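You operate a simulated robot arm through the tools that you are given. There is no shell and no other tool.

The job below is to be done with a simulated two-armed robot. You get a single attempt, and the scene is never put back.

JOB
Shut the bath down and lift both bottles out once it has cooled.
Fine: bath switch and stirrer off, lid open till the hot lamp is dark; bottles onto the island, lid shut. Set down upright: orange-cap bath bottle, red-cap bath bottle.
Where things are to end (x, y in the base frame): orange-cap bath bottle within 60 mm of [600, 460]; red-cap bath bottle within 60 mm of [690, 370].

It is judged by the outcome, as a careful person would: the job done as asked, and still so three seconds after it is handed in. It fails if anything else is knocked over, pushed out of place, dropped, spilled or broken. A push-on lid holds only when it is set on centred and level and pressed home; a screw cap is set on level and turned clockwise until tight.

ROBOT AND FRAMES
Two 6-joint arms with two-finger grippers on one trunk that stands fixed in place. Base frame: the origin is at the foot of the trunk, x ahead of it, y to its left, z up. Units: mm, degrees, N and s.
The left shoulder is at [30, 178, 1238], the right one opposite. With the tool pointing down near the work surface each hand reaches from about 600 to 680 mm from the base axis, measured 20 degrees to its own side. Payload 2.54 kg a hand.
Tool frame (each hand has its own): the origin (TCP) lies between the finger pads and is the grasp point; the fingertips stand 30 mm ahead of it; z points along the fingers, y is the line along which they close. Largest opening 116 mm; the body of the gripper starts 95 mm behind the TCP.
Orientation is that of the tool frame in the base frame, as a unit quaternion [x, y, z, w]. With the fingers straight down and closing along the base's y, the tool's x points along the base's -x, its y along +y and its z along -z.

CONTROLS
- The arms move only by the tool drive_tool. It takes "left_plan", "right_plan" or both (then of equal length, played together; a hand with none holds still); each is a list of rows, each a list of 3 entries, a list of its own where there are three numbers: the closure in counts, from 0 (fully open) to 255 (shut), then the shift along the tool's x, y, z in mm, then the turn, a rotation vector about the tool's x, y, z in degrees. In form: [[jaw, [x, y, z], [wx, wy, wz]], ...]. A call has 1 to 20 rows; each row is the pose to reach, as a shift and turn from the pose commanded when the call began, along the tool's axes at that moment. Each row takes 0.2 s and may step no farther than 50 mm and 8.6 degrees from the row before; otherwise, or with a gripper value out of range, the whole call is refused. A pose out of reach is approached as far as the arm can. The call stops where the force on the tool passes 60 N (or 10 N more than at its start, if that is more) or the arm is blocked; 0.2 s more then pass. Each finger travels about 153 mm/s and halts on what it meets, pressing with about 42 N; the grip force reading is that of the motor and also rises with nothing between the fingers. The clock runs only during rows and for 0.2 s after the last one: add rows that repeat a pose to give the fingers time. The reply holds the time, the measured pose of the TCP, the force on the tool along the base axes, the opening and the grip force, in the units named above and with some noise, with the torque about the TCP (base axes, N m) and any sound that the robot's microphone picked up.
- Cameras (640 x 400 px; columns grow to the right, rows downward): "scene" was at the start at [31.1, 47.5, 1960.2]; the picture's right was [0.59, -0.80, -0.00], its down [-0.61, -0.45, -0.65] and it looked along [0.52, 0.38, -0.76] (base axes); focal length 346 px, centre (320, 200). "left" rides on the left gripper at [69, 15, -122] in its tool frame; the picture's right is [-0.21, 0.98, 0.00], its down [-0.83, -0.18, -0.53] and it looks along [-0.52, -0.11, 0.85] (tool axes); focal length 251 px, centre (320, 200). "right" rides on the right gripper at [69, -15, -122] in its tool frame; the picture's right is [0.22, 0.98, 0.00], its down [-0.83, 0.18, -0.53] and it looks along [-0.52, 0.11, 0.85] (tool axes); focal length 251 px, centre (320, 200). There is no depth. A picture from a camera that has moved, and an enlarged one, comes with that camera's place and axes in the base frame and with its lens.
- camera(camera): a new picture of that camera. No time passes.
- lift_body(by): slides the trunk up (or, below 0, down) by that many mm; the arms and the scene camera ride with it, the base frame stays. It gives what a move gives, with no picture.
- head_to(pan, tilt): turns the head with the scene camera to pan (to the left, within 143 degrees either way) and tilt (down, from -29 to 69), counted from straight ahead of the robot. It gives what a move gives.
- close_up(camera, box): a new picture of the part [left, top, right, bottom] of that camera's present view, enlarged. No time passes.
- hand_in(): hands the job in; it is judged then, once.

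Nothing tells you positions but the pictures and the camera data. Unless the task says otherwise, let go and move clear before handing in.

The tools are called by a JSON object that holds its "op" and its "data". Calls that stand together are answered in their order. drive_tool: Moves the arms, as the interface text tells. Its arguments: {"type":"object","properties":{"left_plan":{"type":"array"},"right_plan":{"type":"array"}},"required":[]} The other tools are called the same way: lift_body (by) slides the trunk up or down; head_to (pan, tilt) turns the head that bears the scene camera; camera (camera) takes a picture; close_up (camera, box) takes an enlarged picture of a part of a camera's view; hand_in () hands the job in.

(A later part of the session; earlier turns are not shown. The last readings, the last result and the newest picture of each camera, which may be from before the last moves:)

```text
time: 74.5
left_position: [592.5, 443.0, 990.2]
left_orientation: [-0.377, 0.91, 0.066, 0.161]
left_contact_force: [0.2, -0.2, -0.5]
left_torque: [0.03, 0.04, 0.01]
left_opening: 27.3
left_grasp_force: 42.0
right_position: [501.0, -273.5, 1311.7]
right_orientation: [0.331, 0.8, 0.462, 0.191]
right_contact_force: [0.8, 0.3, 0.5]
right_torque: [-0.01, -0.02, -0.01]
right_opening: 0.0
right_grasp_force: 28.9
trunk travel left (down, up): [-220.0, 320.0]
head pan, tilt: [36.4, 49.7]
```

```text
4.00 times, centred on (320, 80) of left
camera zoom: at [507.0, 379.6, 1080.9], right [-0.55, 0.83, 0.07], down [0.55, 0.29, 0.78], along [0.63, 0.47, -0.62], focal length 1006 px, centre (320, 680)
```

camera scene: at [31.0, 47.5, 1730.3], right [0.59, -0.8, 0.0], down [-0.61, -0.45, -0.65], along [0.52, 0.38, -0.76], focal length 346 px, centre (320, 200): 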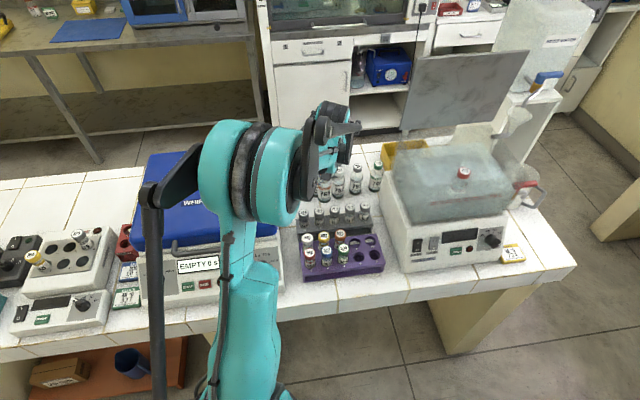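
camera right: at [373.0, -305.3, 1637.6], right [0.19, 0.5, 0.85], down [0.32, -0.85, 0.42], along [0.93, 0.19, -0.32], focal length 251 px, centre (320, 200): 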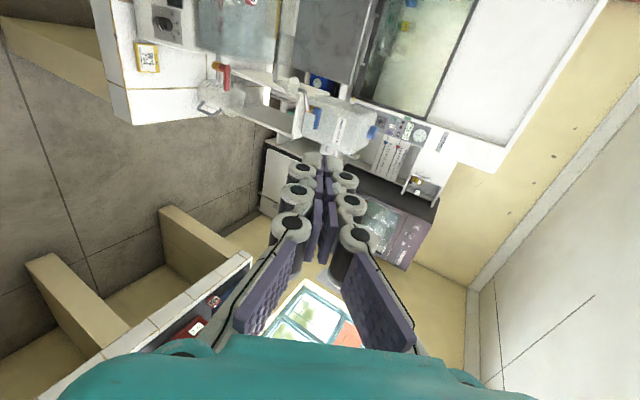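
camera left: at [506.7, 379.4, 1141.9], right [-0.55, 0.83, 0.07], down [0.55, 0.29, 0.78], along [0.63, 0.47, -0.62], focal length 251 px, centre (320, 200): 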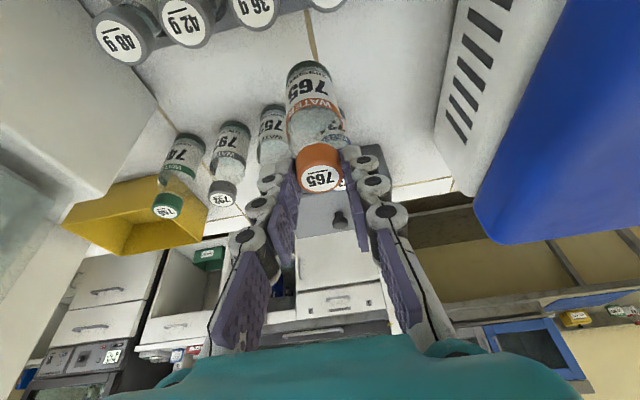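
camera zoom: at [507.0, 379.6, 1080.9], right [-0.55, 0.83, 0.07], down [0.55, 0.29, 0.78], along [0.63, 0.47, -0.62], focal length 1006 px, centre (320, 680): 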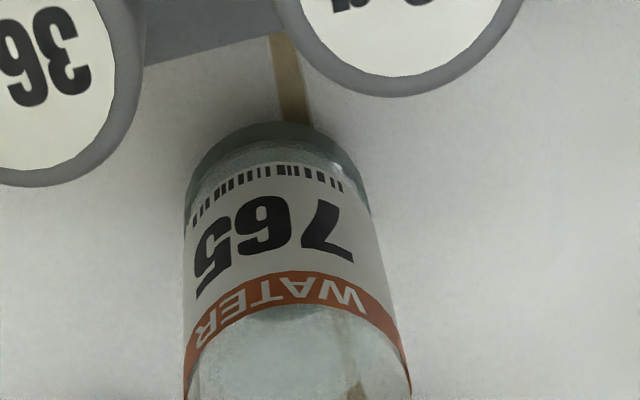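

{"op": "drive_tool", "data": {"left_plan": [[255, [1, 0, 2.8], [0, 0, 0]], [255, [1, 0, 2.8], [0, 0, 0]]]}}

{"op": "drive_tool", "data": {"left_plan": [[255, [1, 0, 2.8], [0, 0, 0]], [255, [1, 0, 2.8], [0, 0, 0]]]}}

{"op": "drive_tool", "data": {"left_plan": [[255, [0.7, 0, 1.9], [0, 0, 0]], [255, [0.7, 0, 1.9], [0, 0, 0]]]}}

{"op": "close_up", "data": {"camera": "left", "box": [260, 30, 380, 130]}}

```text
time: 75.1
left_position: [593.3, 443.5, 987.6]
left_orientation: [-0.377, 0.91, 0.067, 0.16]
left_contact_force: [-0.1, 0.0, -1.3]
left_torque: [-0.02, 0.0, -0.02]
left_opening: 27.3
left_grasp_force: 41.5
right_position: [502.6, -273.6, 1311.7]
right_orientation: [0.331, 0.8, 0.462, 0.192]
right_contact_force: [0.2, 0.8, -0.7]
right_torque: [-0.01, -0.02, -0.02]
right_opening: 0.0
right_grasp_force: 28.1
trunk travel left (down, up): [-220.0, 320.0]
head pan, tilt: [36.4, 49.7]
```

```text
time: 75.7
left_position: [593.7, 443.3, 984.4]
left_orientation: [-0.376, 0.91, 0.067, 0.161]
left_contact_force: [-0.1, -0.4, -0.6]
left_torque: [0.01, -0.05, -0.06]
left_opening: 27.3
left_grasp_force: 41.9
right_position: [501.2, -273.1, 1311.6]
right_orientation: [0.331, 0.8, 0.462, 0.191]
right_contact_force: [-0.4, 0.5, -0.1]
right_torque: [0.02, 0.0, -0.03]
right_opening: 0.1
right_grasp_force: 28.4
trunk travel left (down, up): [-220.0, 320.0]
head pan, tilt: [36.4, 49.7]
```

```text
time: 76.3
left_position: [593.5, 441.8, 981.4]
left_orientation: [-0.377, 0.91, 0.066, 0.161]
left_contact_force: [-0.6, 0.2, -1.1]
left_torque: [0.0, 0.0, -0.01]
left_opening: 27.5
left_grasp_force: 41.6
right_position: [501.3, -271.8, 1310.6]
right_orientation: [0.331, 0.8, 0.462, 0.191]
right_contact_force: [-1.4, 0.3, 0.0]
right_torque: [0.0, -0.01, 0.0]
right_opening: 0.0
right_grasp_force: 28.8
trunk travel left (down, up): [-220.0, 320.0]
head pan, tilt: [36.4, 49.7]
```

```text
4.00 times, centred on (320, 80) of left
camera zoom: at [506.8, 379.5, 1072.6], right [-0.55, 0.83, 0.07], down [0.55, 0.29, 0.78], along [0.63, 0.47, -0.62], focal length 1006 px, centre (320, 680)
```

zoom: 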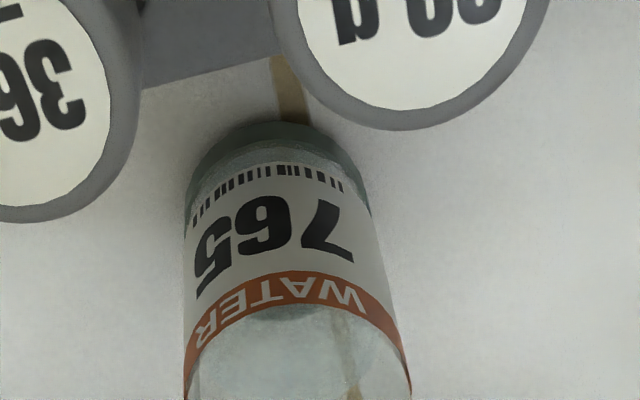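

Still no contact at TCP z 981. I'll continue in 2–3 mm steps.

{"op": "drive_tool", "data": {"left_plan": [[255, [0.85, 0, 2.35], [0, 0, 0]], [255, [0.85, 0, 2.35], [0, 0, 0]]]}}

{"op": "drive_tool", "data": {"left_plan": [[255, [0.85, 0, 2.35], [0, 0, 0]], [255, [0.85, 0, 2.35], [0, 0, 0]]]}}

{"op": "close_up", "data": {"camera": "left", "box": [260, 30, 380, 130]}}

{"op": "close_up", "data": {"camera": "scene", "box": [320, 160, 380, 220]}}

```text
time: 76.9
left_position: [592.5, 442.2, 981.5]
left_orientation: [-0.376, 0.91, 0.067, 0.161]
left_contact_force: [1.8, 0.0, 6.4]
left_torque: [0.22, -0.13, -0.05]
left_opening: 27.5
left_grasp_force: 41.9
right_position: [502.0, -273.6, 1311.4]
right_orientation: [0.332, 0.8, 0.462, 0.192]
right_contact_force: [0.4, -0.3, -0.8]
right_torque: [0.0, -0.01, -0.01]
right_opening: 0.1
right_grasp_force: 28.4
trunk travel left (down, up): [-220.0, 320.0]
head pan, tilt: [36.4, 49.7]
```

```text
time: 77.5
left_position: [592.2, 442.3, 980.5]
left_orientation: [-0.376, 0.91, 0.066, 0.163]
left_contact_force: [8.0, 3.8, 35.0]
left_torque: [0.48, -0.67, 0.0]
left_opening: 27.5
left_grasp_force: 42.3
right_position: [500.3, -275.5, 1312.5]
right_orientation: [0.331, 0.8, 0.463, 0.191]
right_contact_force: [-0.7, 0.2, -0.8]
right_torque: [0.01, -0.02, 0.04]
right_opening: 0.0
right_grasp_force: 28.3
trunk travel left (down, up): [-220.0, 320.0]
head pan, tilt: [36.4, 49.7]
```

```text
4.00 times, centred on (320, 80) of left
camera zoom: at [505.8, 378.2, 1070.0], right [-0.55, 0.83, 0.07], down [0.54, 0.29, 0.79], along [0.63, 0.47, -0.61], focal length 1006 px, centre (320, 680)
```

zoom: 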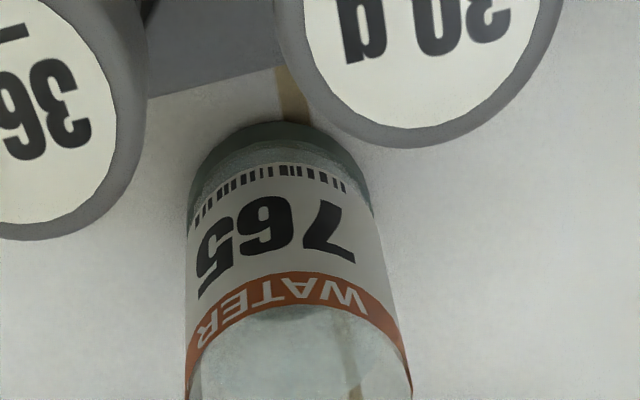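

```text
6.67 times, centred on (350, 190) of scene
camera zoom: at [28.4, 45.0, 1730.6], right [0.59, -0.8, 0.0], down [-0.61, -0.45, -0.65], along [0.52, 0.39, -0.76], focal length 2309 px, centre (120, 267)
```

zoom: 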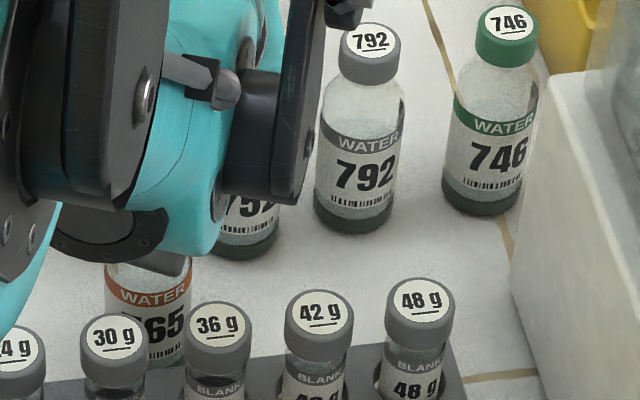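

The bottle is on the island (contact at TCP z≈981). I'll relieve the press, then open the jaws.

{"op": "drive_tool", "data": {"left_plan": [[255, [-1.1, 0, -3.1], [0, 0, 0]], [255, [-1.1, 0, -3.1], [0, 0, 0]]]}}

{"op": "drive_tool", "data": {"left_plan": [[225, [0, 0, 0], [0, 0, 0]], [195, [0, 0, 0], [0, 0, 0]], [160, [0, 0, 0], [0, 0, 0]], [160, [0, 0, 0], [0, 0, 0]]]}}

{"op": "camera", "data": {"camera": "left"}}

```text
time: 78.1
left_position: [591.0, 443.2, 980.9]
left_orientation: [-0.378, 0.909, 0.067, 0.159]
left_contact_force: [2.1, 0.4, 6.0]
left_torque: [0.05, -0.04, 0.0]
left_opening: 27.3
left_grasp_force: 41.9
right_position: [500.3, -272.8, 1311.3]
right_orientation: [0.331, 0.8, 0.462, 0.191]
right_contact_force: [0.8, -0.8, -0.1]
right_torque: [0.01, 0.01, 0.03]
right_opening: 0.0
right_grasp_force: 29.1
trunk travel left (down, up): [-220.0, 320.0]
head pan, tilt: [36.4, 49.7]
```

```text
time: 79.1
left_position: [591.9, 443.5, 979.5]
left_orientation: [-0.377, 0.91, 0.067, 0.161]
left_contact_force: [-0.4, 0.7, -0.9]
left_torque: [-0.02, -0.03, -0.01]
left_opening: 43.3
left_grasp_force: 0.0
right_position: [501.6, -272.8, 1312.0]
right_orientation: [0.332, 0.8, 0.462, 0.191]
right_contact_force: [-0.7, 0.1, -0.1]
right_torque: [0.0, 0.0, 0.04]
right_opening: 0.0
right_grasp_force: 28.3
trunk travel left (down, up): [-220.0, 320.0]
head pan, tilt: [36.4, 49.7]
```

```text
taken
camera left: at [506.5, 379.0, 1071.1], right [-0.55, 0.83, 0.07], down [0.55, 0.29, 0.78], along [0.63, 0.47, -0.62], focal length 251 px, centre (320, 200)
```

left: 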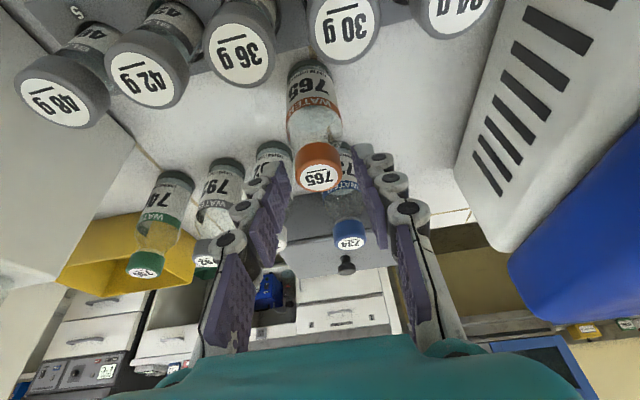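

Released, and the bottle stands upright. I'll rise straight up clear of it.

{"op": "drive_tool", "data": {"left_plan": [[160, [-5, 0, -14], [0, 0, 0]], [160, [-14, 0, -38], [0, 0, 0]], [160, [-27.4, 0, -75.2], [0, 0, 0]], [160, [-41, 0, -113], [0, 0, 0]], [160, [-41, 0, -113], [0, 0, 0]]]}}

{"op": "camera", "data": {"camera": "left"}}

{"op": "camera", "data": {"camera": "scene"}}

```text
time: 80.3
left_position: [592.1, 442.8, 1101.0]
left_orientation: [-0.376, 0.91, 0.066, 0.16]
left_contact_force: [-0.6, -0.4, 0.9]
left_torque: [-0.01, 0.02, -0.03]
left_opening: 43.3
left_grasp_force: 0.2
right_position: [502.0, -271.7, 1312.0]
right_orientation: [0.33, 0.801, 0.462, 0.191]
right_contact_force: [0.1, 0.4, -0.2]
right_torque: [0.0, -0.05, 0.02]
right_opening: 0.0
right_grasp_force: 28.3
trunk travel left (down, up): [-220.0, 320.0]
head pan, tilt: [36.4, 49.7]
```

```text
taken
camera left: at [506.9, 379.5, 1190.5], right [-0.55, 0.83, 0.07], down [0.55, 0.29, 0.78], along [0.63, 0.47, -0.62], focal length 251 px, centre (320, 200)
```

left: 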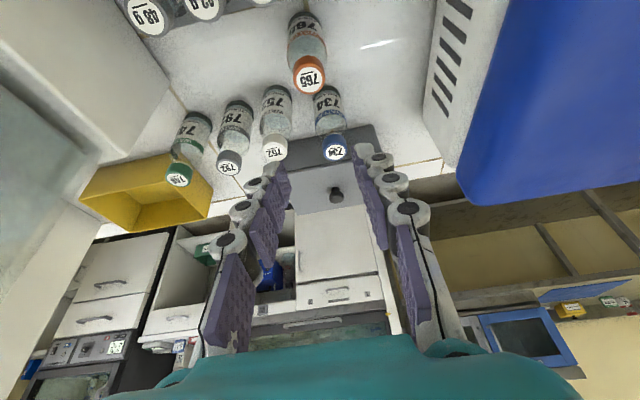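

```text
taken
camera scene: at [31.6, 47.8, 1730.2], right [0.59, -0.8, 0.0], down [-0.61, -0.45, -0.65], along [0.52, 0.38, -0.76], focal length 346 px, centre (320, 200)
```

scene: 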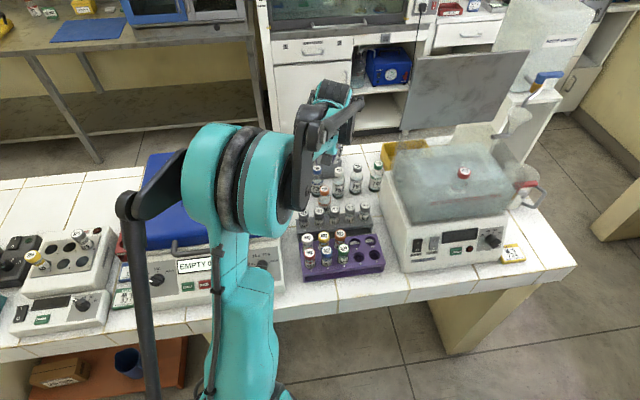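

Orange is standing in place. I'll raise the trunk and bring the left hand back over the tank to the red cap, at about n≈594, e≈424, or (720, 120) in base coordinates.

{"op": "lift_body", "data": {"by": 140}}

{"op": "drive_tool", "data": {"left_plan": [[150, [28.2, -20, -10.3], [0, 0, 0]], [150, [56.4, -50, -20.5], [0, 0, 0]], [150, [79.9, -90, -29], [0, 0, 0]], [150, [98.7, -133, -36], [0, 0, 0]], [150, [112.8, -178, -41], [0, 0, 0]], [150, [122, -225, -44.5], [0, 0, 0]], [150, [130, -270, -47.3], [0, 0, 0]], [150, [130, -318.4, -47.3], [0, 0, 0]], [150, [130, -318.4, -47.3], [0, 0, 0]]]}}

{"op": "camera", "data": {"camera": "left"}}

{"op": "camera", "data": {"camera": "scene"}}

```text
time: 82.0
left_position: [592.8, 443.1, 1239.0]
left_orientation: [-0.376, 0.91, 0.066, 0.16]
left_contact_force: [-0.7, 0.4, -0.2]
left_torque: [-0.02, -0.01, -0.03]
left_opening: 43.6
left_grasp_force: 0.1
right_position: [502.0, -273.5, 1451.7]
right_orientation: [0.332, 0.8, 0.462, 0.191]
right_contact_force: [0.5, 0.1, -0.1]
right_torque: [0.03, -0.01, -0.02]
right_opening: 0.0
right_grasp_force: 28.8
trunk travel left (down, up): [-360.0, 180.0]
head pan, tilt: [36.4, 49.7]
```

```text
time: 84.0
left_position: [717.7, 121.6, 1240.2]
left_orientation: [-0.378, 0.91, 0.066, 0.16]
left_contact_force: [0.6, 0.8, 1.1]
left_torque: [-0.03, -0.03, 0.0]
left_opening: 47.6
left_grasp_force: 0.0
right_position: [499.7, -272.1, 1451.2]
right_orientation: [0.332, 0.8, 0.462, 0.192]
right_contact_force: [0.3, 0.2, -0.5]
right_torque: [-0.03, 0.01, -0.03]
right_opening: 0.0
right_grasp_force: 28.6
trunk travel left (down, up): [-360.0, 180.0]
head pan, tilt: [36.4, 49.7]
```

```text
taken
camera left: at [632.8, 57.5, 1330.7], right [-0.55, 0.83, 0.07], down [0.55, 0.29, 0.78], along [0.63, 0.47, -0.62], focal length 251 px, centre (320, 200)
```

left: 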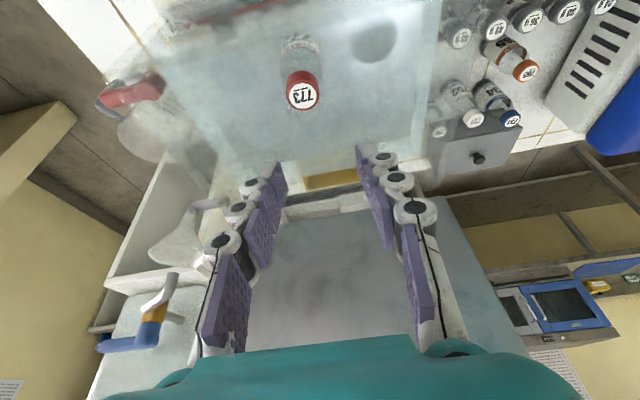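

```text
taken
camera scene: at [29.4, 48.4, 1870.2], right [0.59, -0.8, 0.0], down [-0.61, -0.45, -0.65], along [0.52, 0.38, -0.76], focal length 346 px, centre (320, 200)
```

scene: 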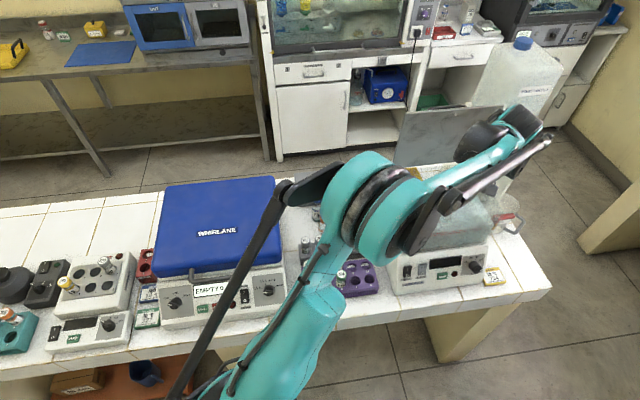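

The red cap is about 5 mm to the right of the finger centre line. I'll correct for that and descend to the cap-grip height.

{"op": "drive_tool", "data": {"left_plan": [[145, [8, -5.5, 22], [0, 0, 0]], [145, [17, -5.5, 46.7], [0, 0, 0]], [145, [26, -5.5, 71.5], [0, 0, 0]], [145, [33.2, -5.5, 91.2], [0, 0, 0]], [145, [33.2, -5.5, 91.2], [0, 0, 0]]]}}

{"op": "camera", "data": {"camera": "left"}}

{"op": "close_up", "data": {"camera": "left", "box": [220, 60, 420, 260]}}

```text
time: 85.2
left_position: [722.7, 115.1, 1142.6]
left_orientation: [-0.377, 0.91, 0.066, 0.161]
left_contact_force: [-0.1, -0.3, 0.5]
left_torque: [-0.02, 0.01, 0.02]
left_opening: 50.2
left_grasp_force: 0.1
right_position: [501.0, -273.1, 1451.6]
right_orientation: [0.331, 0.8, 0.462, 0.191]
right_contact_force: [0.4, 0.3, 0.8]
right_torque: [-0.02, 0.0, 0.03]
right_opening: 0.1
right_grasp_force: 28.2
trunk travel left (down, up): [-360.0, 180.0]
head pan, tilt: [36.4, 49.7]
```

```text
taken
camera left: at [637.6, 52.2, 1232.6], right [-0.55, 0.83, 0.07], down [0.55, 0.29, 0.78], along [0.63, 0.47, -0.62], focal length 251 px, centre (320, 200)
```

left: 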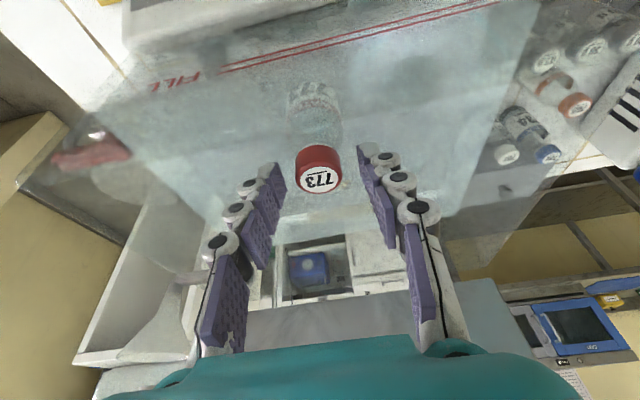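

```text
2.00 times, centred on (320, 160) of left
camera zoom: at [637.6, 52.2, 1232.6], right [-0.55, 0.83, 0.07], down [0.55, 0.29, 0.78], along [0.63, 0.47, -0.62], focal length 503 px, centre (320, 280)
```

zoom: 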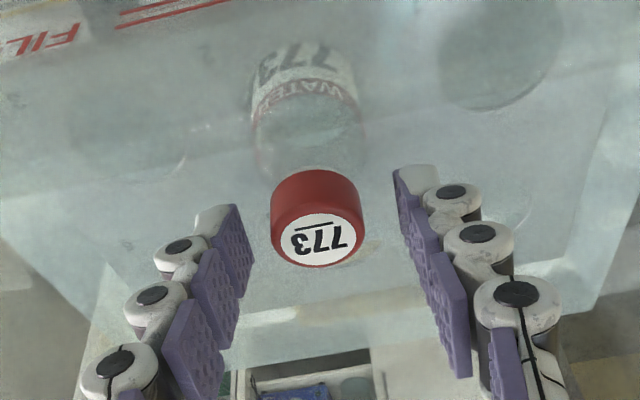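

The red cap is centred between the pads, in the same relation as the orange one was. Closing, then a test lift.

{"op": "drive_tool", "data": {"left_plan": [[200, [0, 0, 0], [0, 0, 0]], [255, [0, 0, 0], [0, 0, 0]], [255, [0, 0, 0], [0, 0, 0]], [255, [0, 0, 0], [0, 0, 0]]]}}

{"op": "drive_tool", "data": {"left_plan": [[255, [-3.4, 0, -9.4], [0, 0, 0]], [255, [-6.8, 0, -18.8], [0, 0, 0]], [255, [-10.3, 0, -28.2], [0, 0, 0]], [255, [-10.3, 0, -28.2], [0, 0, 0]]]}}

{"op": "close_up", "data": {"camera": "left", "box": [220, 60, 420, 260]}}

```text
time: 86.2
left_position: [723.5, 116.2, 1142.4]
left_orientation: [-0.377, 0.91, 0.066, 0.161]
left_contact_force: [-0.3, 0.3, 0.0]
left_torque: [0.01, -0.02, -0.01]
left_opening: 27.4
left_grasp_force: 42.1
right_position: [500.9, -273.3, 1450.9]
right_orientation: [0.332, 0.8, 0.461, 0.191]
right_contact_force: [-0.1, 0.3, -0.6]
right_torque: [-0.01, 0.02, -0.01]
right_opening: 0.1
right_grasp_force: 28.4
trunk travel left (down, up): [-360.0, 180.0]
head pan, tilt: [36.4, 49.7]
```

```text
time: 87.2
left_position: [724.6, 116.3, 1173.6]
left_orientation: [-0.376, 0.91, 0.067, 0.16]
left_contact_force: [0.1, -0.9, -1.9]
left_torque: [0.03, 0.0, -0.02]
left_opening: 27.2
left_grasp_force: 42.1
right_position: [502.1, -273.8, 1451.4]
right_orientation: [0.332, 0.8, 0.463, 0.191]
right_contact_force: [0.2, -0.3, 0.8]
right_torque: [-0.03, 0.01, 0.01]
right_opening: 0.2
right_grasp_force: 28.3
trunk travel left (down, up): [-360.0, 180.0]
head pan, tilt: [36.4, 49.7]
```

```text
2.00 times, centred on (320, 160) of left
camera zoom: at [638.5, 52.2, 1263.6], right [-0.55, 0.83, 0.07], down [0.55, 0.29, 0.78], along [0.63, 0.47, -0.62], focal length 503 px, centre (320, 280)
```

zoom: 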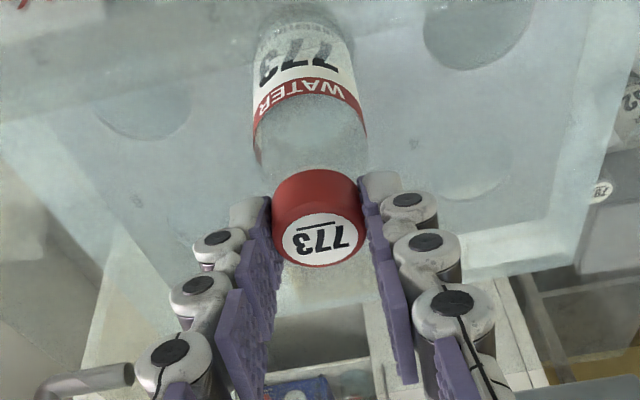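

The red bottle lifted cleanly. I'll raise it with the trunk, then carry it left past the open lid's edge and back to its spot at about (660, 377).

{"op": "lift_body", "data": {"by": 160}}

{"op": "drive_tool", "data": {"left_plan": [[255, [-1.9, 20, 0.7], [0, 0, 0]], [255, [-5.6, 50, 2.1], [0, 0, 0]], [255, [-11.3, 90, 4.1], [0, 0, 0]], [255, [-18.8, 130, 6.8], [0, 0, 0]], [255, [-32.9, 165, 12], [0, 0, 0]], [255, [-54.5, 195, 19.8], [0, 0, 0]], [255, [-84.6, 218, 30.8], [0, 0, 0]], [255, [-112.8, 228, 41], [0, 0, 0]], [255, [-130, 230, 47.3], [0, 0, 0]], [255, [-130, 230, 47.3], [0, 0, 0]]]}}

{"op": "camera", "data": {"camera": "left"}}

{"op": "camera", "data": {"camera": "scene"}}

```text
time: 89.0
left_position: [723.7, 115.8, 1332.7]
left_orientation: [-0.377, 0.91, 0.066, 0.16]
left_contact_force: [-0.7, 0.1, -0.7]
left_torque: [-0.02, -0.01, 0.01]
left_opening: 27.5
left_grasp_force: 41.8
right_position: [501.8, -273.3, 1611.5]
right_orientation: [0.332, 0.8, 0.462, 0.191]
right_contact_force: [0.3, -0.2, 0.8]
right_torque: [0.0, 0.0, 0.0]
right_opening: 0.1
right_grasp_force: 28.4
trunk travel left (down, up): [-520.0, 20.0]
head pan, tilt: [36.4, 49.7]
```

```text
time: 91.2
left_position: [658.5, 376.7, 1331.8]
left_orientation: [-0.377, 0.91, 0.066, 0.16]
left_contact_force: [-0.5, 0.4, -0.8]
left_torque: [0.02, -0.01, 0.03]
left_opening: 27.3
left_grasp_force: 42.4
right_position: [500.9, -271.8, 1611.5]
right_orientation: [0.331, 0.8, 0.462, 0.191]
right_contact_force: [-0.6, -0.5, 0.5]
right_torque: [0.0, -0.03, 0.04]
right_opening: 0.3
right_grasp_force: 28.1
trunk travel left (down, up): [-520.0, 20.0]
head pan, tilt: [36.4, 49.7]
```

```text
taken
camera left: at [572.8, 313.0, 1422.9], right [-0.55, 0.83, 0.07], down [0.55, 0.29, 0.78], along [0.63, 0.47, -0.62], focal length 251 px, centre (320, 200)
```

left: 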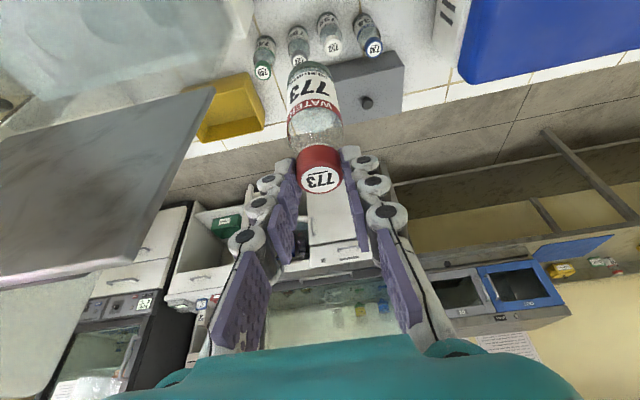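

```text
taken
camera scene: at [30.6, 47.2, 2030.2], right [0.59, -0.8, 0.0], down [-0.61, -0.45, -0.65], along [0.52, 0.38, -0.76], focal length 346 px, centre (320, 200)
```

scene: 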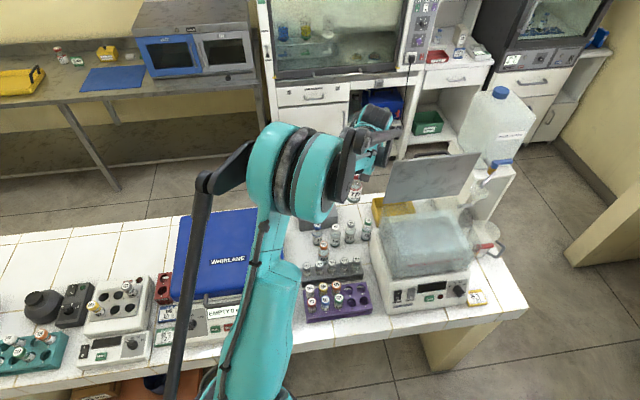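

Above the red spot with clear space below. Lowering the trunk 280 mm.

{"op": "lift_body", "data": {"by": -280}}

{"op": "camera", "data": {"camera": "left"}}

{"op": "close_up", "data": {"camera": "scene", "box": [260, 100, 520, 280]}}

```text
time: 94.0
left_position: [659.1, 376.8, 1052.5]
left_orientation: [-0.377, 0.91, 0.068, 0.16]
left_contact_force: [0.1, -0.6, -0.6]
left_torque: [0.0, 0.0, 0.02]
left_opening: 27.6
left_grasp_force: 42.3
right_position: [502.1, -273.8, 1330.8]
right_orientation: [0.331, 0.8, 0.462, 0.191]
right_contact_force: [-0.4, 0.1, 0.3]
right_torque: [-0.01, 0.01, 0.0]
right_opening: 0.0
right_grasp_force: 29.0
trunk travel left (down, up): [-240.0, 300.0]
head pan, tilt: [36.4, 49.7]
```

```text
taken
camera left: at [573.0, 312.9, 1142.8], right [-0.55, 0.83, 0.07], down [0.55, 0.29, 0.78], along [0.63, 0.47, -0.62], focal length 251 px, centre (320, 200)
```

left: 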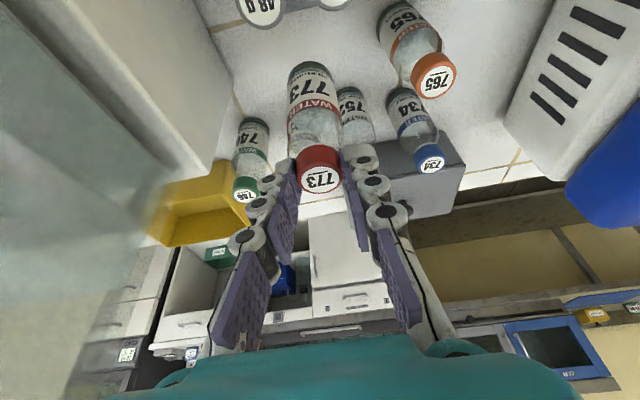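

```text
2.22 times, centred on (390, 190) of scene
camera zoom: at [31.0, 47.5, 1750.3], right [0.59, -0.8, 0.0], down [-0.61, -0.45, -0.65], along [0.52, 0.38, -0.76], focal length 770 px, centre (164, 222)
```

zoom: 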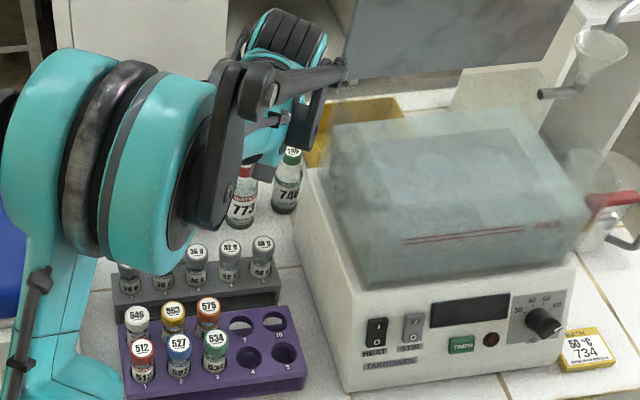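

Clear all around: the red bottle is between orange 765, the rack and the back row. Lowering to just above the island.

{"op": "drive_tool", "data": {"left_plan": [[255, [5.3, 0, 14.6], [0, 0, 0]], [255, [10.6, 0, 29.2], [0, 0, 0]], [255, [15.9, 0, 43.7], [0, 0, 0]], [255, [21.2, 0, 58.3], [0, 0, 0]], [255, [21.2, 0, 58.3], [0, 0, 0]]]}}

{"op": "drive_tool", "data": {"left_plan": [[255, [1.2, 0, 3.3], [0, 0, 0]], [255, [1.7, 0, 4.7], [0, 0, 0]], [255, [1.7, 0, 4.7], [0, 0, 0]]]}}

{"op": "drive_tool", "data": {"left_plan": [[255, [0.85, 0, 2.35], [0, 0, 0]], [255, [0.85, 0, 2.35], [0, 0, 0]]]}}

{"op": "close_up", "data": {"camera": "left", "box": [240, 30, 400, 200]}}

```text
time: 95.2
left_position: [658.7, 376.4, 990.3]
left_orientation: [-0.376, 0.91, 0.066, 0.161]
left_contact_force: [-0.2, 0.1, -0.3]
left_torque: [0.02, 0.02, 0.03]
left_opening: 27.7
left_grasp_force: 41.8
right_position: [501.7, -272.1, 1331.8]
right_orientation: [0.332, 0.8, 0.462, 0.192]
right_contact_force: [0.0, -0.7, 0.6]
right_torque: [-0.02, 0.0, -0.02]
right_opening: 0.0
right_grasp_force: 28.8
trunk travel left (down, up): [-240.0, 300.0]
head pan, tilt: [36.4, 49.7]
```

```text
time: 96.0
left_position: [659.3, 377.2, 984.8]
left_orientation: [-0.376, 0.91, 0.066, 0.161]
left_contact_force: [-0.5, 0.6, -1.0]
left_torque: [0.02, -0.04, 0.0]
left_opening: 27.5
left_grasp_force: 42.3
right_position: [500.1, -273.0, 1332.5]
right_orientation: [0.332, 0.8, 0.462, 0.192]
right_contact_force: [0.3, 0.6, -0.2]
right_torque: [0.01, -0.01, -0.04]
right_opening: 0.0
right_grasp_force: 28.6
trunk travel left (down, up): [-240.0, 300.0]
head pan, tilt: [36.4, 49.7]
```

```text
time: 96.6
left_position: [659.1, 376.5, 982.4]
left_orientation: [-0.377, 0.91, 0.066, 0.16]
left_contact_force: [0.0, 0.8, -0.3]
left_torque: [0.0, 0.01, 0.0]
left_opening: 27.4
left_grasp_force: 41.8
right_position: [501.7, -272.4, 1331.9]
right_orientation: [0.331, 0.801, 0.462, 0.191]
right_contact_force: [-0.1, 1.1, -0.3]
right_torque: [0.0, 0.02, 0.01]
right_opening: 0.4
right_grasp_force: 28.6
trunk travel left (down, up): [-240.0, 300.0]
head pan, tilt: [36.4, 49.7]
```

```text
2.35 times, centred on (320, 115) of left
camera zoom: at [573.3, 312.8, 1073.0], right [-0.55, 0.83, 0.07], down [0.55, 0.29, 0.78], along [0.63, 0.47, -0.62], focal length 592 px, centre (320, 400)
```

zoom: 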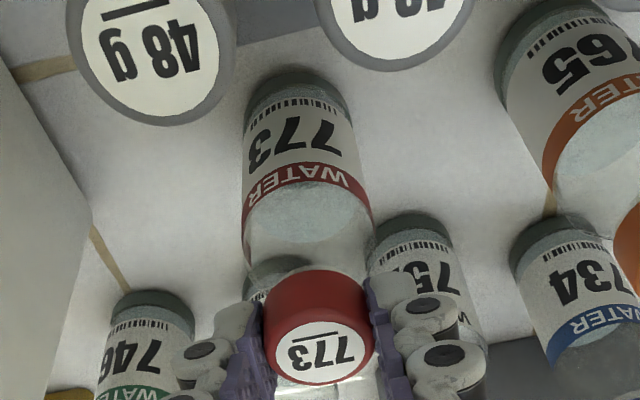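

Very near the surface now. Next come 2 mm steps until contact.

{"op": "drive_tool", "data": {"left_plan": [[255, [0.6, 0, 1.7], [0, 0, 0]], [255, [0.6, 0, 1.7], [0, 0, 0]]]}}

{"op": "drive_tool", "data": {"left_plan": [[255, [0.5, 0, 1.4], [0, 0, 0]], [255, [0.5, 0, 1.4], [0, 0, 0]]]}}

```text
time: 97.2
left_position: [658.8, 376.9, 980.0]
left_orientation: [-0.377, 0.91, 0.066, 0.16]
left_contact_force: [-0.2, 0.3, -0.8]
left_torque: [-0.03, 0.01, -0.02]
left_opening: 27.5
left_grasp_force: 42.3
right_position: [500.7, -272.7, 1331.5]
right_orientation: [0.331, 0.8, 0.462, 0.191]
right_contact_force: [0.3, -1.2, 0.6]
right_torque: [0.0, -0.02, -0.02]
right_opening: 0.0
right_grasp_force: 28.7
trunk travel left (down, up): [-240.0, 300.0]
head pan, tilt: [36.4, 49.7]
```

```text
time: 97.8
left_position: [658.7, 377.3, 980.0]
left_orientation: [-0.377, 0.91, 0.067, 0.161]
left_contact_force: [2.0, 1.0, 8.6]
left_torque: [0.17, -0.2, -0.04]
left_opening: 27.5
left_grasp_force: 41.9
right_position: [499.8, -273.7, 1332.2]
right_orientation: [0.332, 0.8, 0.462, 0.192]
right_contact_force: [-0.8, -0.9, 0.8]
right_torque: [-0.01, 0.03, -0.03]
right_opening: 0.0
right_grasp_force: 28.6
trunk travel left (down, up): [-240.0, 300.0]
head pan, tilt: [36.4, 49.7]
```

Contact at 8.6 N, so the red bottle stands on the island. I'll open gently and rise clear.

{"op": "drive_tool", "data": {"left_plan": [[225, [0, 0, 0], [0, 0, 0]], [195, [0, 0, 0], [0, 0, 0]], [160, [0, 0, 0], [0, 0, 0]], [160, [0, 0, 0], [0, 0, 0]]]}}

{"op": "close_up", "data": {"camera": "left", "box": [220, 30, 420, 230]}}

{"op": "drive_tool", "data": {"left_plan": [[160, [-5, 0, -14], [0, 0, 0]], [160, [-14, 0, -38], [0, 0, 0]], [160, [-27.4, 0, -75.2], [0, 0, 0]], [160, [-41, 0, -113], [0, 0, 0]], [160, [-41, 0, -113], [0, 0, 0]]]}}

{"op": "camera", "data": {"camera": "left"}}

{"op": "camera", "data": {"camera": "scene"}}

```text
time: 98.8
left_position: [659.3, 376.8, 978.9]
left_orientation: [-0.377, 0.91, 0.067, 0.161]
left_contact_force: [0.7, 0.1, 1.6]
left_torque: [0.02, 0.0, 0.03]
left_opening: 43.3
left_grasp_force: 0.1
right_position: [500.6, -273.9, 1332.1]
right_orientation: [0.33, 0.8, 0.462, 0.192]
right_contact_force: [-0.5, 0.3, 0.2]
right_torque: [0.02, 0.0, -0.02]
right_opening: 0.0
right_grasp_force: 28.9
trunk travel left (down, up): [-240.0, 300.0]
head pan, tilt: [36.4, 49.7]
```

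```text
2.00 times, centred on (320, 130) of left
camera zoom: at [573.2, 312.8, 1069.7], right [-0.55, 0.83, 0.07], down [0.55, 0.29, 0.78], along [0.63, 0.47, -0.62], focal length 503 px, centre (320, 340)
```

zoom: 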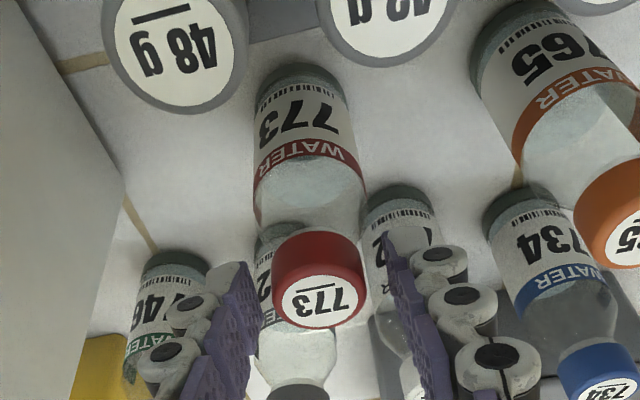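

```text
time: 100.0
left_position: [659.7, 377.1, 1100.6]
left_orientation: [-0.377, 0.91, 0.066, 0.161]
left_contact_force: [0.0, 0.2, -0.2]
left_torque: [0.02, 0.0, -0.01]
left_opening: 43.4
left_grasp_force: 0.1
right_position: [502.6, -271.8, 1332.1]
right_orientation: [0.33, 0.801, 0.462, 0.19]
right_contact_force: [0.6, 0.2, 0.1]
right_torque: [-0.04, -0.03, 0.0]
right_opening: 0.1
right_grasp_force: 28.4
trunk travel left (down, up): [-240.0, 300.0]
head pan, tilt: [36.4, 49.7]
```

```text
taken
camera left: at [573.9, 313.5, 1190.7], right [-0.55, 0.83, 0.07], down [0.55, 0.29, 0.78], along [0.63, 0.47, -0.62], focal length 251 px, centre (320, 200)
```

left: 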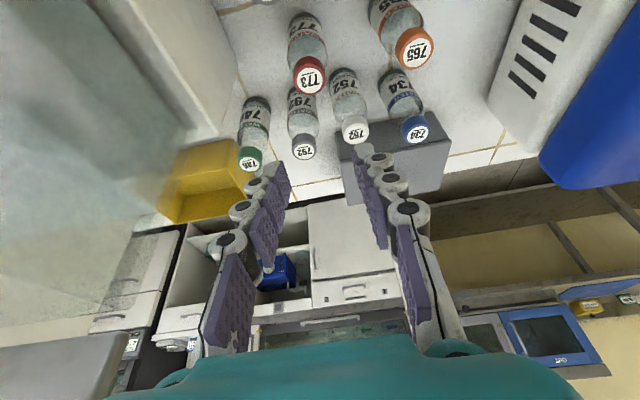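

```text
taken
camera scene: at [31.7, 47.8, 1750.1], right [0.59, -0.8, 0.0], down [-0.61, -0.45, -0.65], along [0.52, 0.38, -0.76], focal length 346 px, centre (320, 200)
```

scene: 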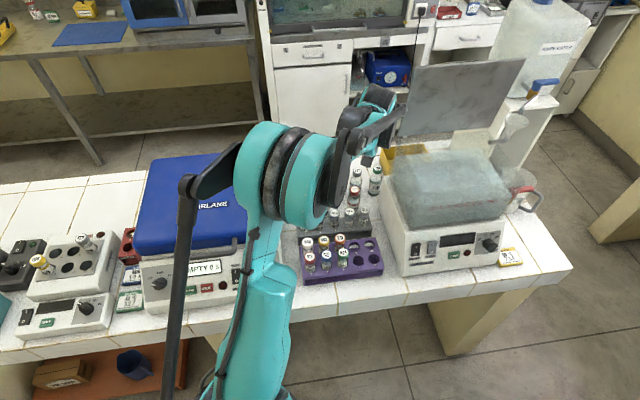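

Both bottles stand upright in place, red at about (659, 377) and orange at about (592, 443). Now for closing the lid: I'll raise the trunk and bring the left hand up and away to the left of the open lid, closed and turned to point forward.

{"op": "lift_body", "data": {"by": 200}}

{"op": "drive_tool", "data": {"left_plan": [[255, [26, 17, -20], [0, 6.7, 0]], [255, [51, 33, -40], [0, 13.4, 0]], [255, [77, 50, -60], [0, 20, 0]], [255, [77, 50, -60], [0, 20, 0]]]}}

{"op": "drive_tool", "data": {"left_plan": [[255, [0, 0, 0], [0, 0, 7.5]], [255, [0, 0, 0], [0, 0, 15]], [255, [0, 0, 0], [0, 0, 22.5]], [255, [0, 0, 0], [0, 0, 30]], [255, [0, 0, 0], [0, 0, 37.5]], [255, [0, 0, 0], [0, 0, 45]], [255, [0, 0, 0], [0, 0, 45]]]}}

{"op": "camera", "data": {"camera": "left"}}

{"op": "camera", "data": {"camera": "scene"}}

```text
time: 102.2
left_position: [660.2, 377.1, 1300.9]
left_orientation: [-0.377, 0.91, 0.066, 0.161]
left_contact_force: [0.0, -0.4, 0.6]
left_torque: [0.0, 0.02, 0.03]
left_opening: 43.3
left_grasp_force: 0.0
right_position: [501.5, -272.9, 1531.1]
right_orientation: [0.332, 0.8, 0.462, 0.192]
right_contact_force: [0.0, 0.0, -0.4]
right_torque: [0.02, 0.01, 0.02]
right_opening: 0.0
right_grasp_force: 28.1
trunk travel left (down, up): [-440.0, 100.0]
head pan, tilt: [36.4, 49.7]
```

```text
time: 103.2
left_position: [557.9, 345.2, 1329.6]
left_orientation: [-0.383, 0.924, 0.0, -0.001]
left_contact_force: [-0.8, -0.7, 0.4]
left_torque: [-0.02, 0.0, -0.03]
left_opening: 0.0
left_grasp_force: 28.5
right_position: [502.1, -273.2, 1531.0]
right_orientation: [0.331, 0.8, 0.462, 0.191]
right_contact_force: [-0.1, -0.2, 0.0]
right_torque: [0.03, 0.0, 0.0]
right_opening: 0.1
right_grasp_force: 28.6
trunk travel left (down, up): [-440.0, 100.0]
head pan, tilt: [36.4, 49.7]
```

```text
time: 104.8
left_position: [558.0, 347.1, 1330.9]
left_orientation: [0.0, 1.0, 0.0, 0.001]
left_contact_force: [0.1, -0.3, -0.4]
left_torque: [-0.04, -0.01, 0.0]
left_opening: 0.0
left_grasp_force: 28.1
right_position: [502.4, -273.1, 1532.0]
right_orientation: [0.331, 0.8, 0.462, 0.192]
right_contact_force: [-0.6, -0.5, -0.2]
right_torque: [0.0, -0.01, -0.02]
right_opening: 0.0
right_grasp_force: 28.9
trunk travel left (down, up): [-440.0, 100.0]
head pan, tilt: [36.4, 49.7]
```

```text
taken
camera left: at [489.6, 362.6, 1451.6], right [0.22, 0.98, 0.0], down [0.83, -0.18, 0.53], along [0.52, -0.11, -0.85], focal length 251 px, centre (320, 200)
```

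left: 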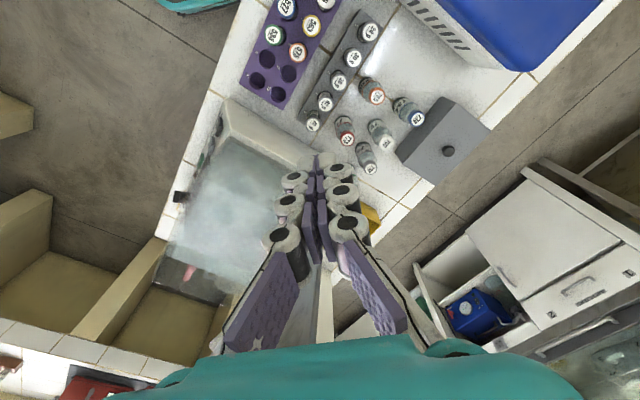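

```text
taken
camera scene: at [31.1, 47.4, 1950.2], right [0.59, -0.8, 0.0], down [-0.61, -0.45, -0.65], along [0.52, 0.38, -0.76], focal length 346 px, centre (320, 200)
```

scene: 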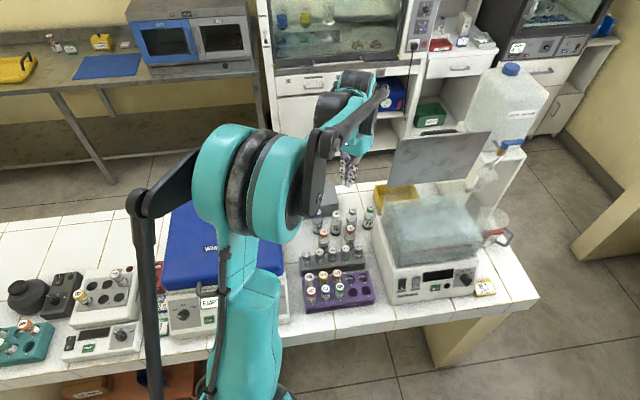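

I'll now tilt the left hand to point horizontally along base x, with the tip just left of and slightly behind the open lid.

{"op": "drive_tool", "data": {"left_plan": [[255, [-12, 0, 4], [0, -8.2, 0]], [255, [-24, 1, 7], [0, -16.4, 0]], [255, [-36, 1, 11], [0, -24.5, 0]], [255, [-48, 2, 15], [0, -32.7, 0]], [255, [-60, 2, 19], [0, -40.9, 0]], [255, [-72, 3, 22], [0, -49.1, 0]], [255, [-84, 3, 26], [0, -57.3, 0]], [255, [-96, 4, 30], [0, -65.5, 0]], [255, [-108, 4, 34], [0, -73.6, 0]], [255, [-120, 5, 37], [0, -81.8, 0]], [255, [-132, 5, 41], [0, -90, 0]], [255, [-132, 5, 41], [0, -90, 0]]]}}

{"op": "camera", "data": {"camera": "left"}}

{"op": "camera", "data": {"camera": "scene"}}

{"op": "camera", "data": {"camera": "right"}}

```text
time: 107.4
left_position: [692.2, 352.3, 1292.4]
left_orientation: [-0.001, 0.707, 0.0, 0.707]
left_contact_force: [-0.8, -0.1, -0.3]
left_torque: [0.03, 0.02, -0.01]
left_opening: 0.1
left_grasp_force: 29.4
left hand out of reach, approached as far as the arm can: row 11, 12
right_position: [500.5, -273.9, 1532.0]
right_orientation: [0.331, 0.8, 0.462, 0.191]
right_contact_force: [0.1, -0.2, -0.9]
right_torque: [-0.01, -0.05, -0.02]
right_opening: 0.2
right_grasp_force: 28.6
trunk travel left (down, up): [-440.0, 100.0]
head pan, tilt: [36.4, 49.7]
```

```text
taken
camera left: at [570.7, 368.8, 1222.9], right [0.0, 0.98, 0.22], down [-0.53, -0.18, 0.83], along [0.85, -0.11, 0.52], focal length 251 px, centre (320, 200)
```

left: 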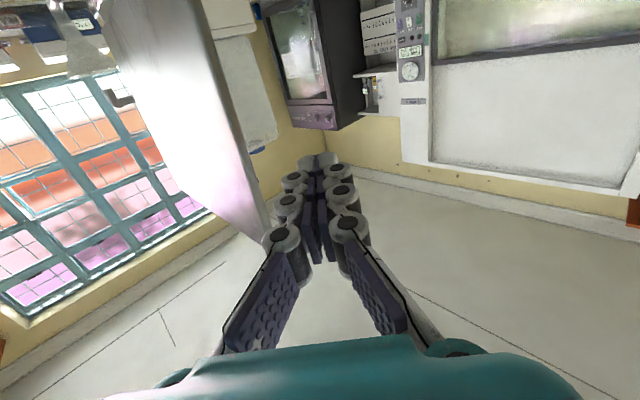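

```text
taken
camera scene: at [29.7, 46.9, 1950.3], right [0.59, -0.8, 0.0], down [-0.61, -0.45, -0.65], along [0.52, 0.38, -0.76], focal length 346 px, centre (320, 200)
```

scene: 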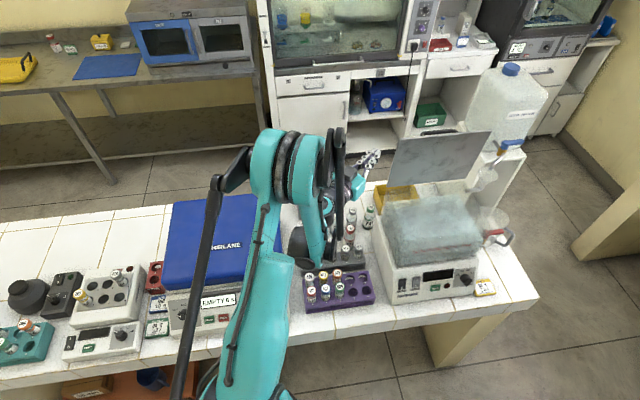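

```text
taken
camera right: at [371.7, -305.6, 1578.1], right [0.19, 0.5, 0.85], down [0.32, -0.85, 0.42], along [0.93, 0.19, -0.32], focal length 251 px, centre (320, 200)
```

right: 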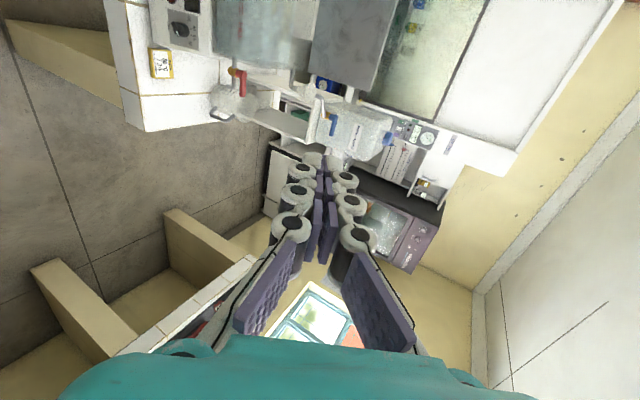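

Pointing this way the arm is too folded to pull the lid far. A better way is to hook over the lid's top edge from the front, with the hand tilted about 40°. I'll go back to pointing down, turn to face the bench and raise the trunk.

{"op": "drive_tool", "data": {"left_plan": [[255, [-4, 0, -12], [0, 8.2, 0]], [255, [-7, -1, -24], [0, 16.4, 0]], [255, [-11, -1, -37], [0, 24.5, 0]], [255, [-14, -2, -49], [0, 32.7, 0]], [255, [-18, -2, -61], [0, 40.9, 0]], [255, [-21, -3, -73], [0, 49.1, 0]], [255, [-25, -3, -85], [0, 57.3, 0]], [255, [-28, -4, -97], [0, 65.5, 0]], [255, [-32, -4, -110], [0, 73.6, 0]], [255, [-35, -5, -122], [0, 81.8, 0]], [255, [-39, -5, -134], [0, 90, 0]], [255, [-39, -5, -134], [0, 90, 0]]]}}

{"op": "drive_tool", "data": {"left_plan": [[255, [0, 0, 0], [0, 0, -7.5]], [255, [0, 0, 0], [0, 0, -15]], [255, [0, 0, 0], [0, 0, -22.5]], [255, [0, 0, 0], [0, 0, -30]], [255, [0, 0, 0], [0, 0, -37.5]], [255, [0, 0, 0], [0, 0, -45]], [255, [0, 0, 0], [0, 0, -45]]]}}

{"op": "lift_body", "data": {"by": 100}}

{"op": "camera", "data": {"camera": "left"}}

{"op": "camera", "data": {"camera": "scene"}}

```text
time: 110.0
left_position: [557.0, 346.4, 1331.4]
left_orientation: [0.0, 1.0, 0.0, -0.001]
left_contact_force: [-0.1, 0.0, -0.5]
left_torque: [-0.01, -0.06, 0.02]
left_opening: 0.0
left_grasp_force: 28.6
right_position: [501.0, -272.1, 1530.6]
right_orientation: [0.332, 0.8, 0.462, 0.191]
right_contact_force: [-0.4, -1.0, -0.3]
right_torque: [-0.03, -0.03, -0.01]
right_opening: 0.0
right_grasp_force: 28.7
trunk travel left (down, up): [-440.0, 100.0]
head pan, tilt: [36.4, 49.7]
```

```text
time: 111.6
left_position: [558.4, 347.2, 1331.7]
left_orientation: [-0.383, 0.924, 0.0, 0.0]
left_contact_force: [-0.2, 1.1, 0.6]
left_torque: [-0.01, -0.01, 0.02]
left_opening: 0.0
left_grasp_force: 27.9
right_position: [502.9, -273.6, 1531.3]
right_orientation: [0.331, 0.8, 0.462, 0.192]
right_contact_force: [0.9, 0.0, 0.1]
right_torque: [0.02, 0.01, 0.0]
right_opening: 0.0
right_grasp_force: 28.6
trunk travel left (down, up): [-440.0, 100.0]
head pan, tilt: [36.4, 49.7]
```

```text
time: 112.9
left_position: [558.1, 348.2, 1430.9]
left_orientation: [-0.382, 0.924, 0.0, 0.0]
left_contact_force: [0.7, 0.2, 0.6]
left_torque: [0.0, 0.0, -0.02]
left_opening: 0.0
left_grasp_force: 28.9
right_position: [502.4, -272.5, 1631.1]
right_orientation: [0.331, 0.8, 0.462, 0.192]
right_contact_force: [1.1, -0.3, 0.2]
right_torque: [0.0, 0.02, 0.01]
right_opening: 0.0
right_grasp_force: 28.9
trunk travel left (down, up): [-540.0, 0.0]
head pan, tilt: [36.4, 49.7]
```

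```text
taken
camera left: at [499.9, 310.5, 1551.9], right [-0.54, 0.84, 0.0], down [0.71, 0.46, 0.53], along [0.45, 0.29, -0.85], focal length 251 px, centre (320, 200)
```

left: 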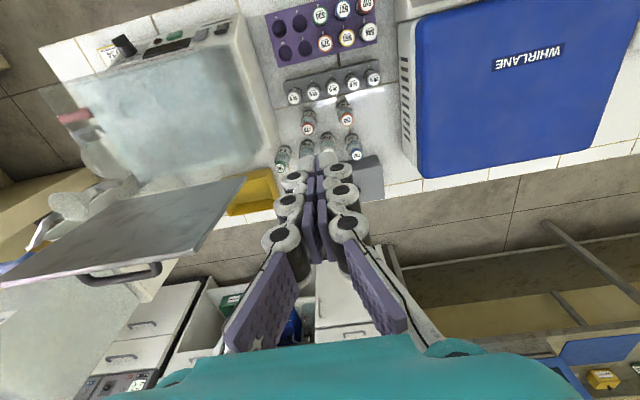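

```text
taken
camera scene: at [31.3, 47.4, 2050.1], right [0.59, -0.8, 0.0], down [-0.61, -0.45, -0.65], along [0.52, 0.38, -0.76], focal length 346 px, centre (320, 200)
```

scene: 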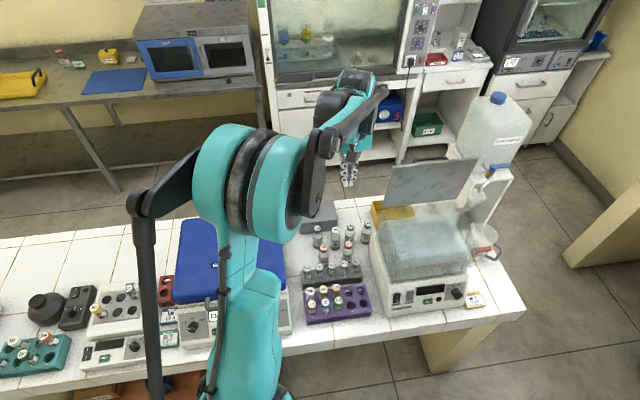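

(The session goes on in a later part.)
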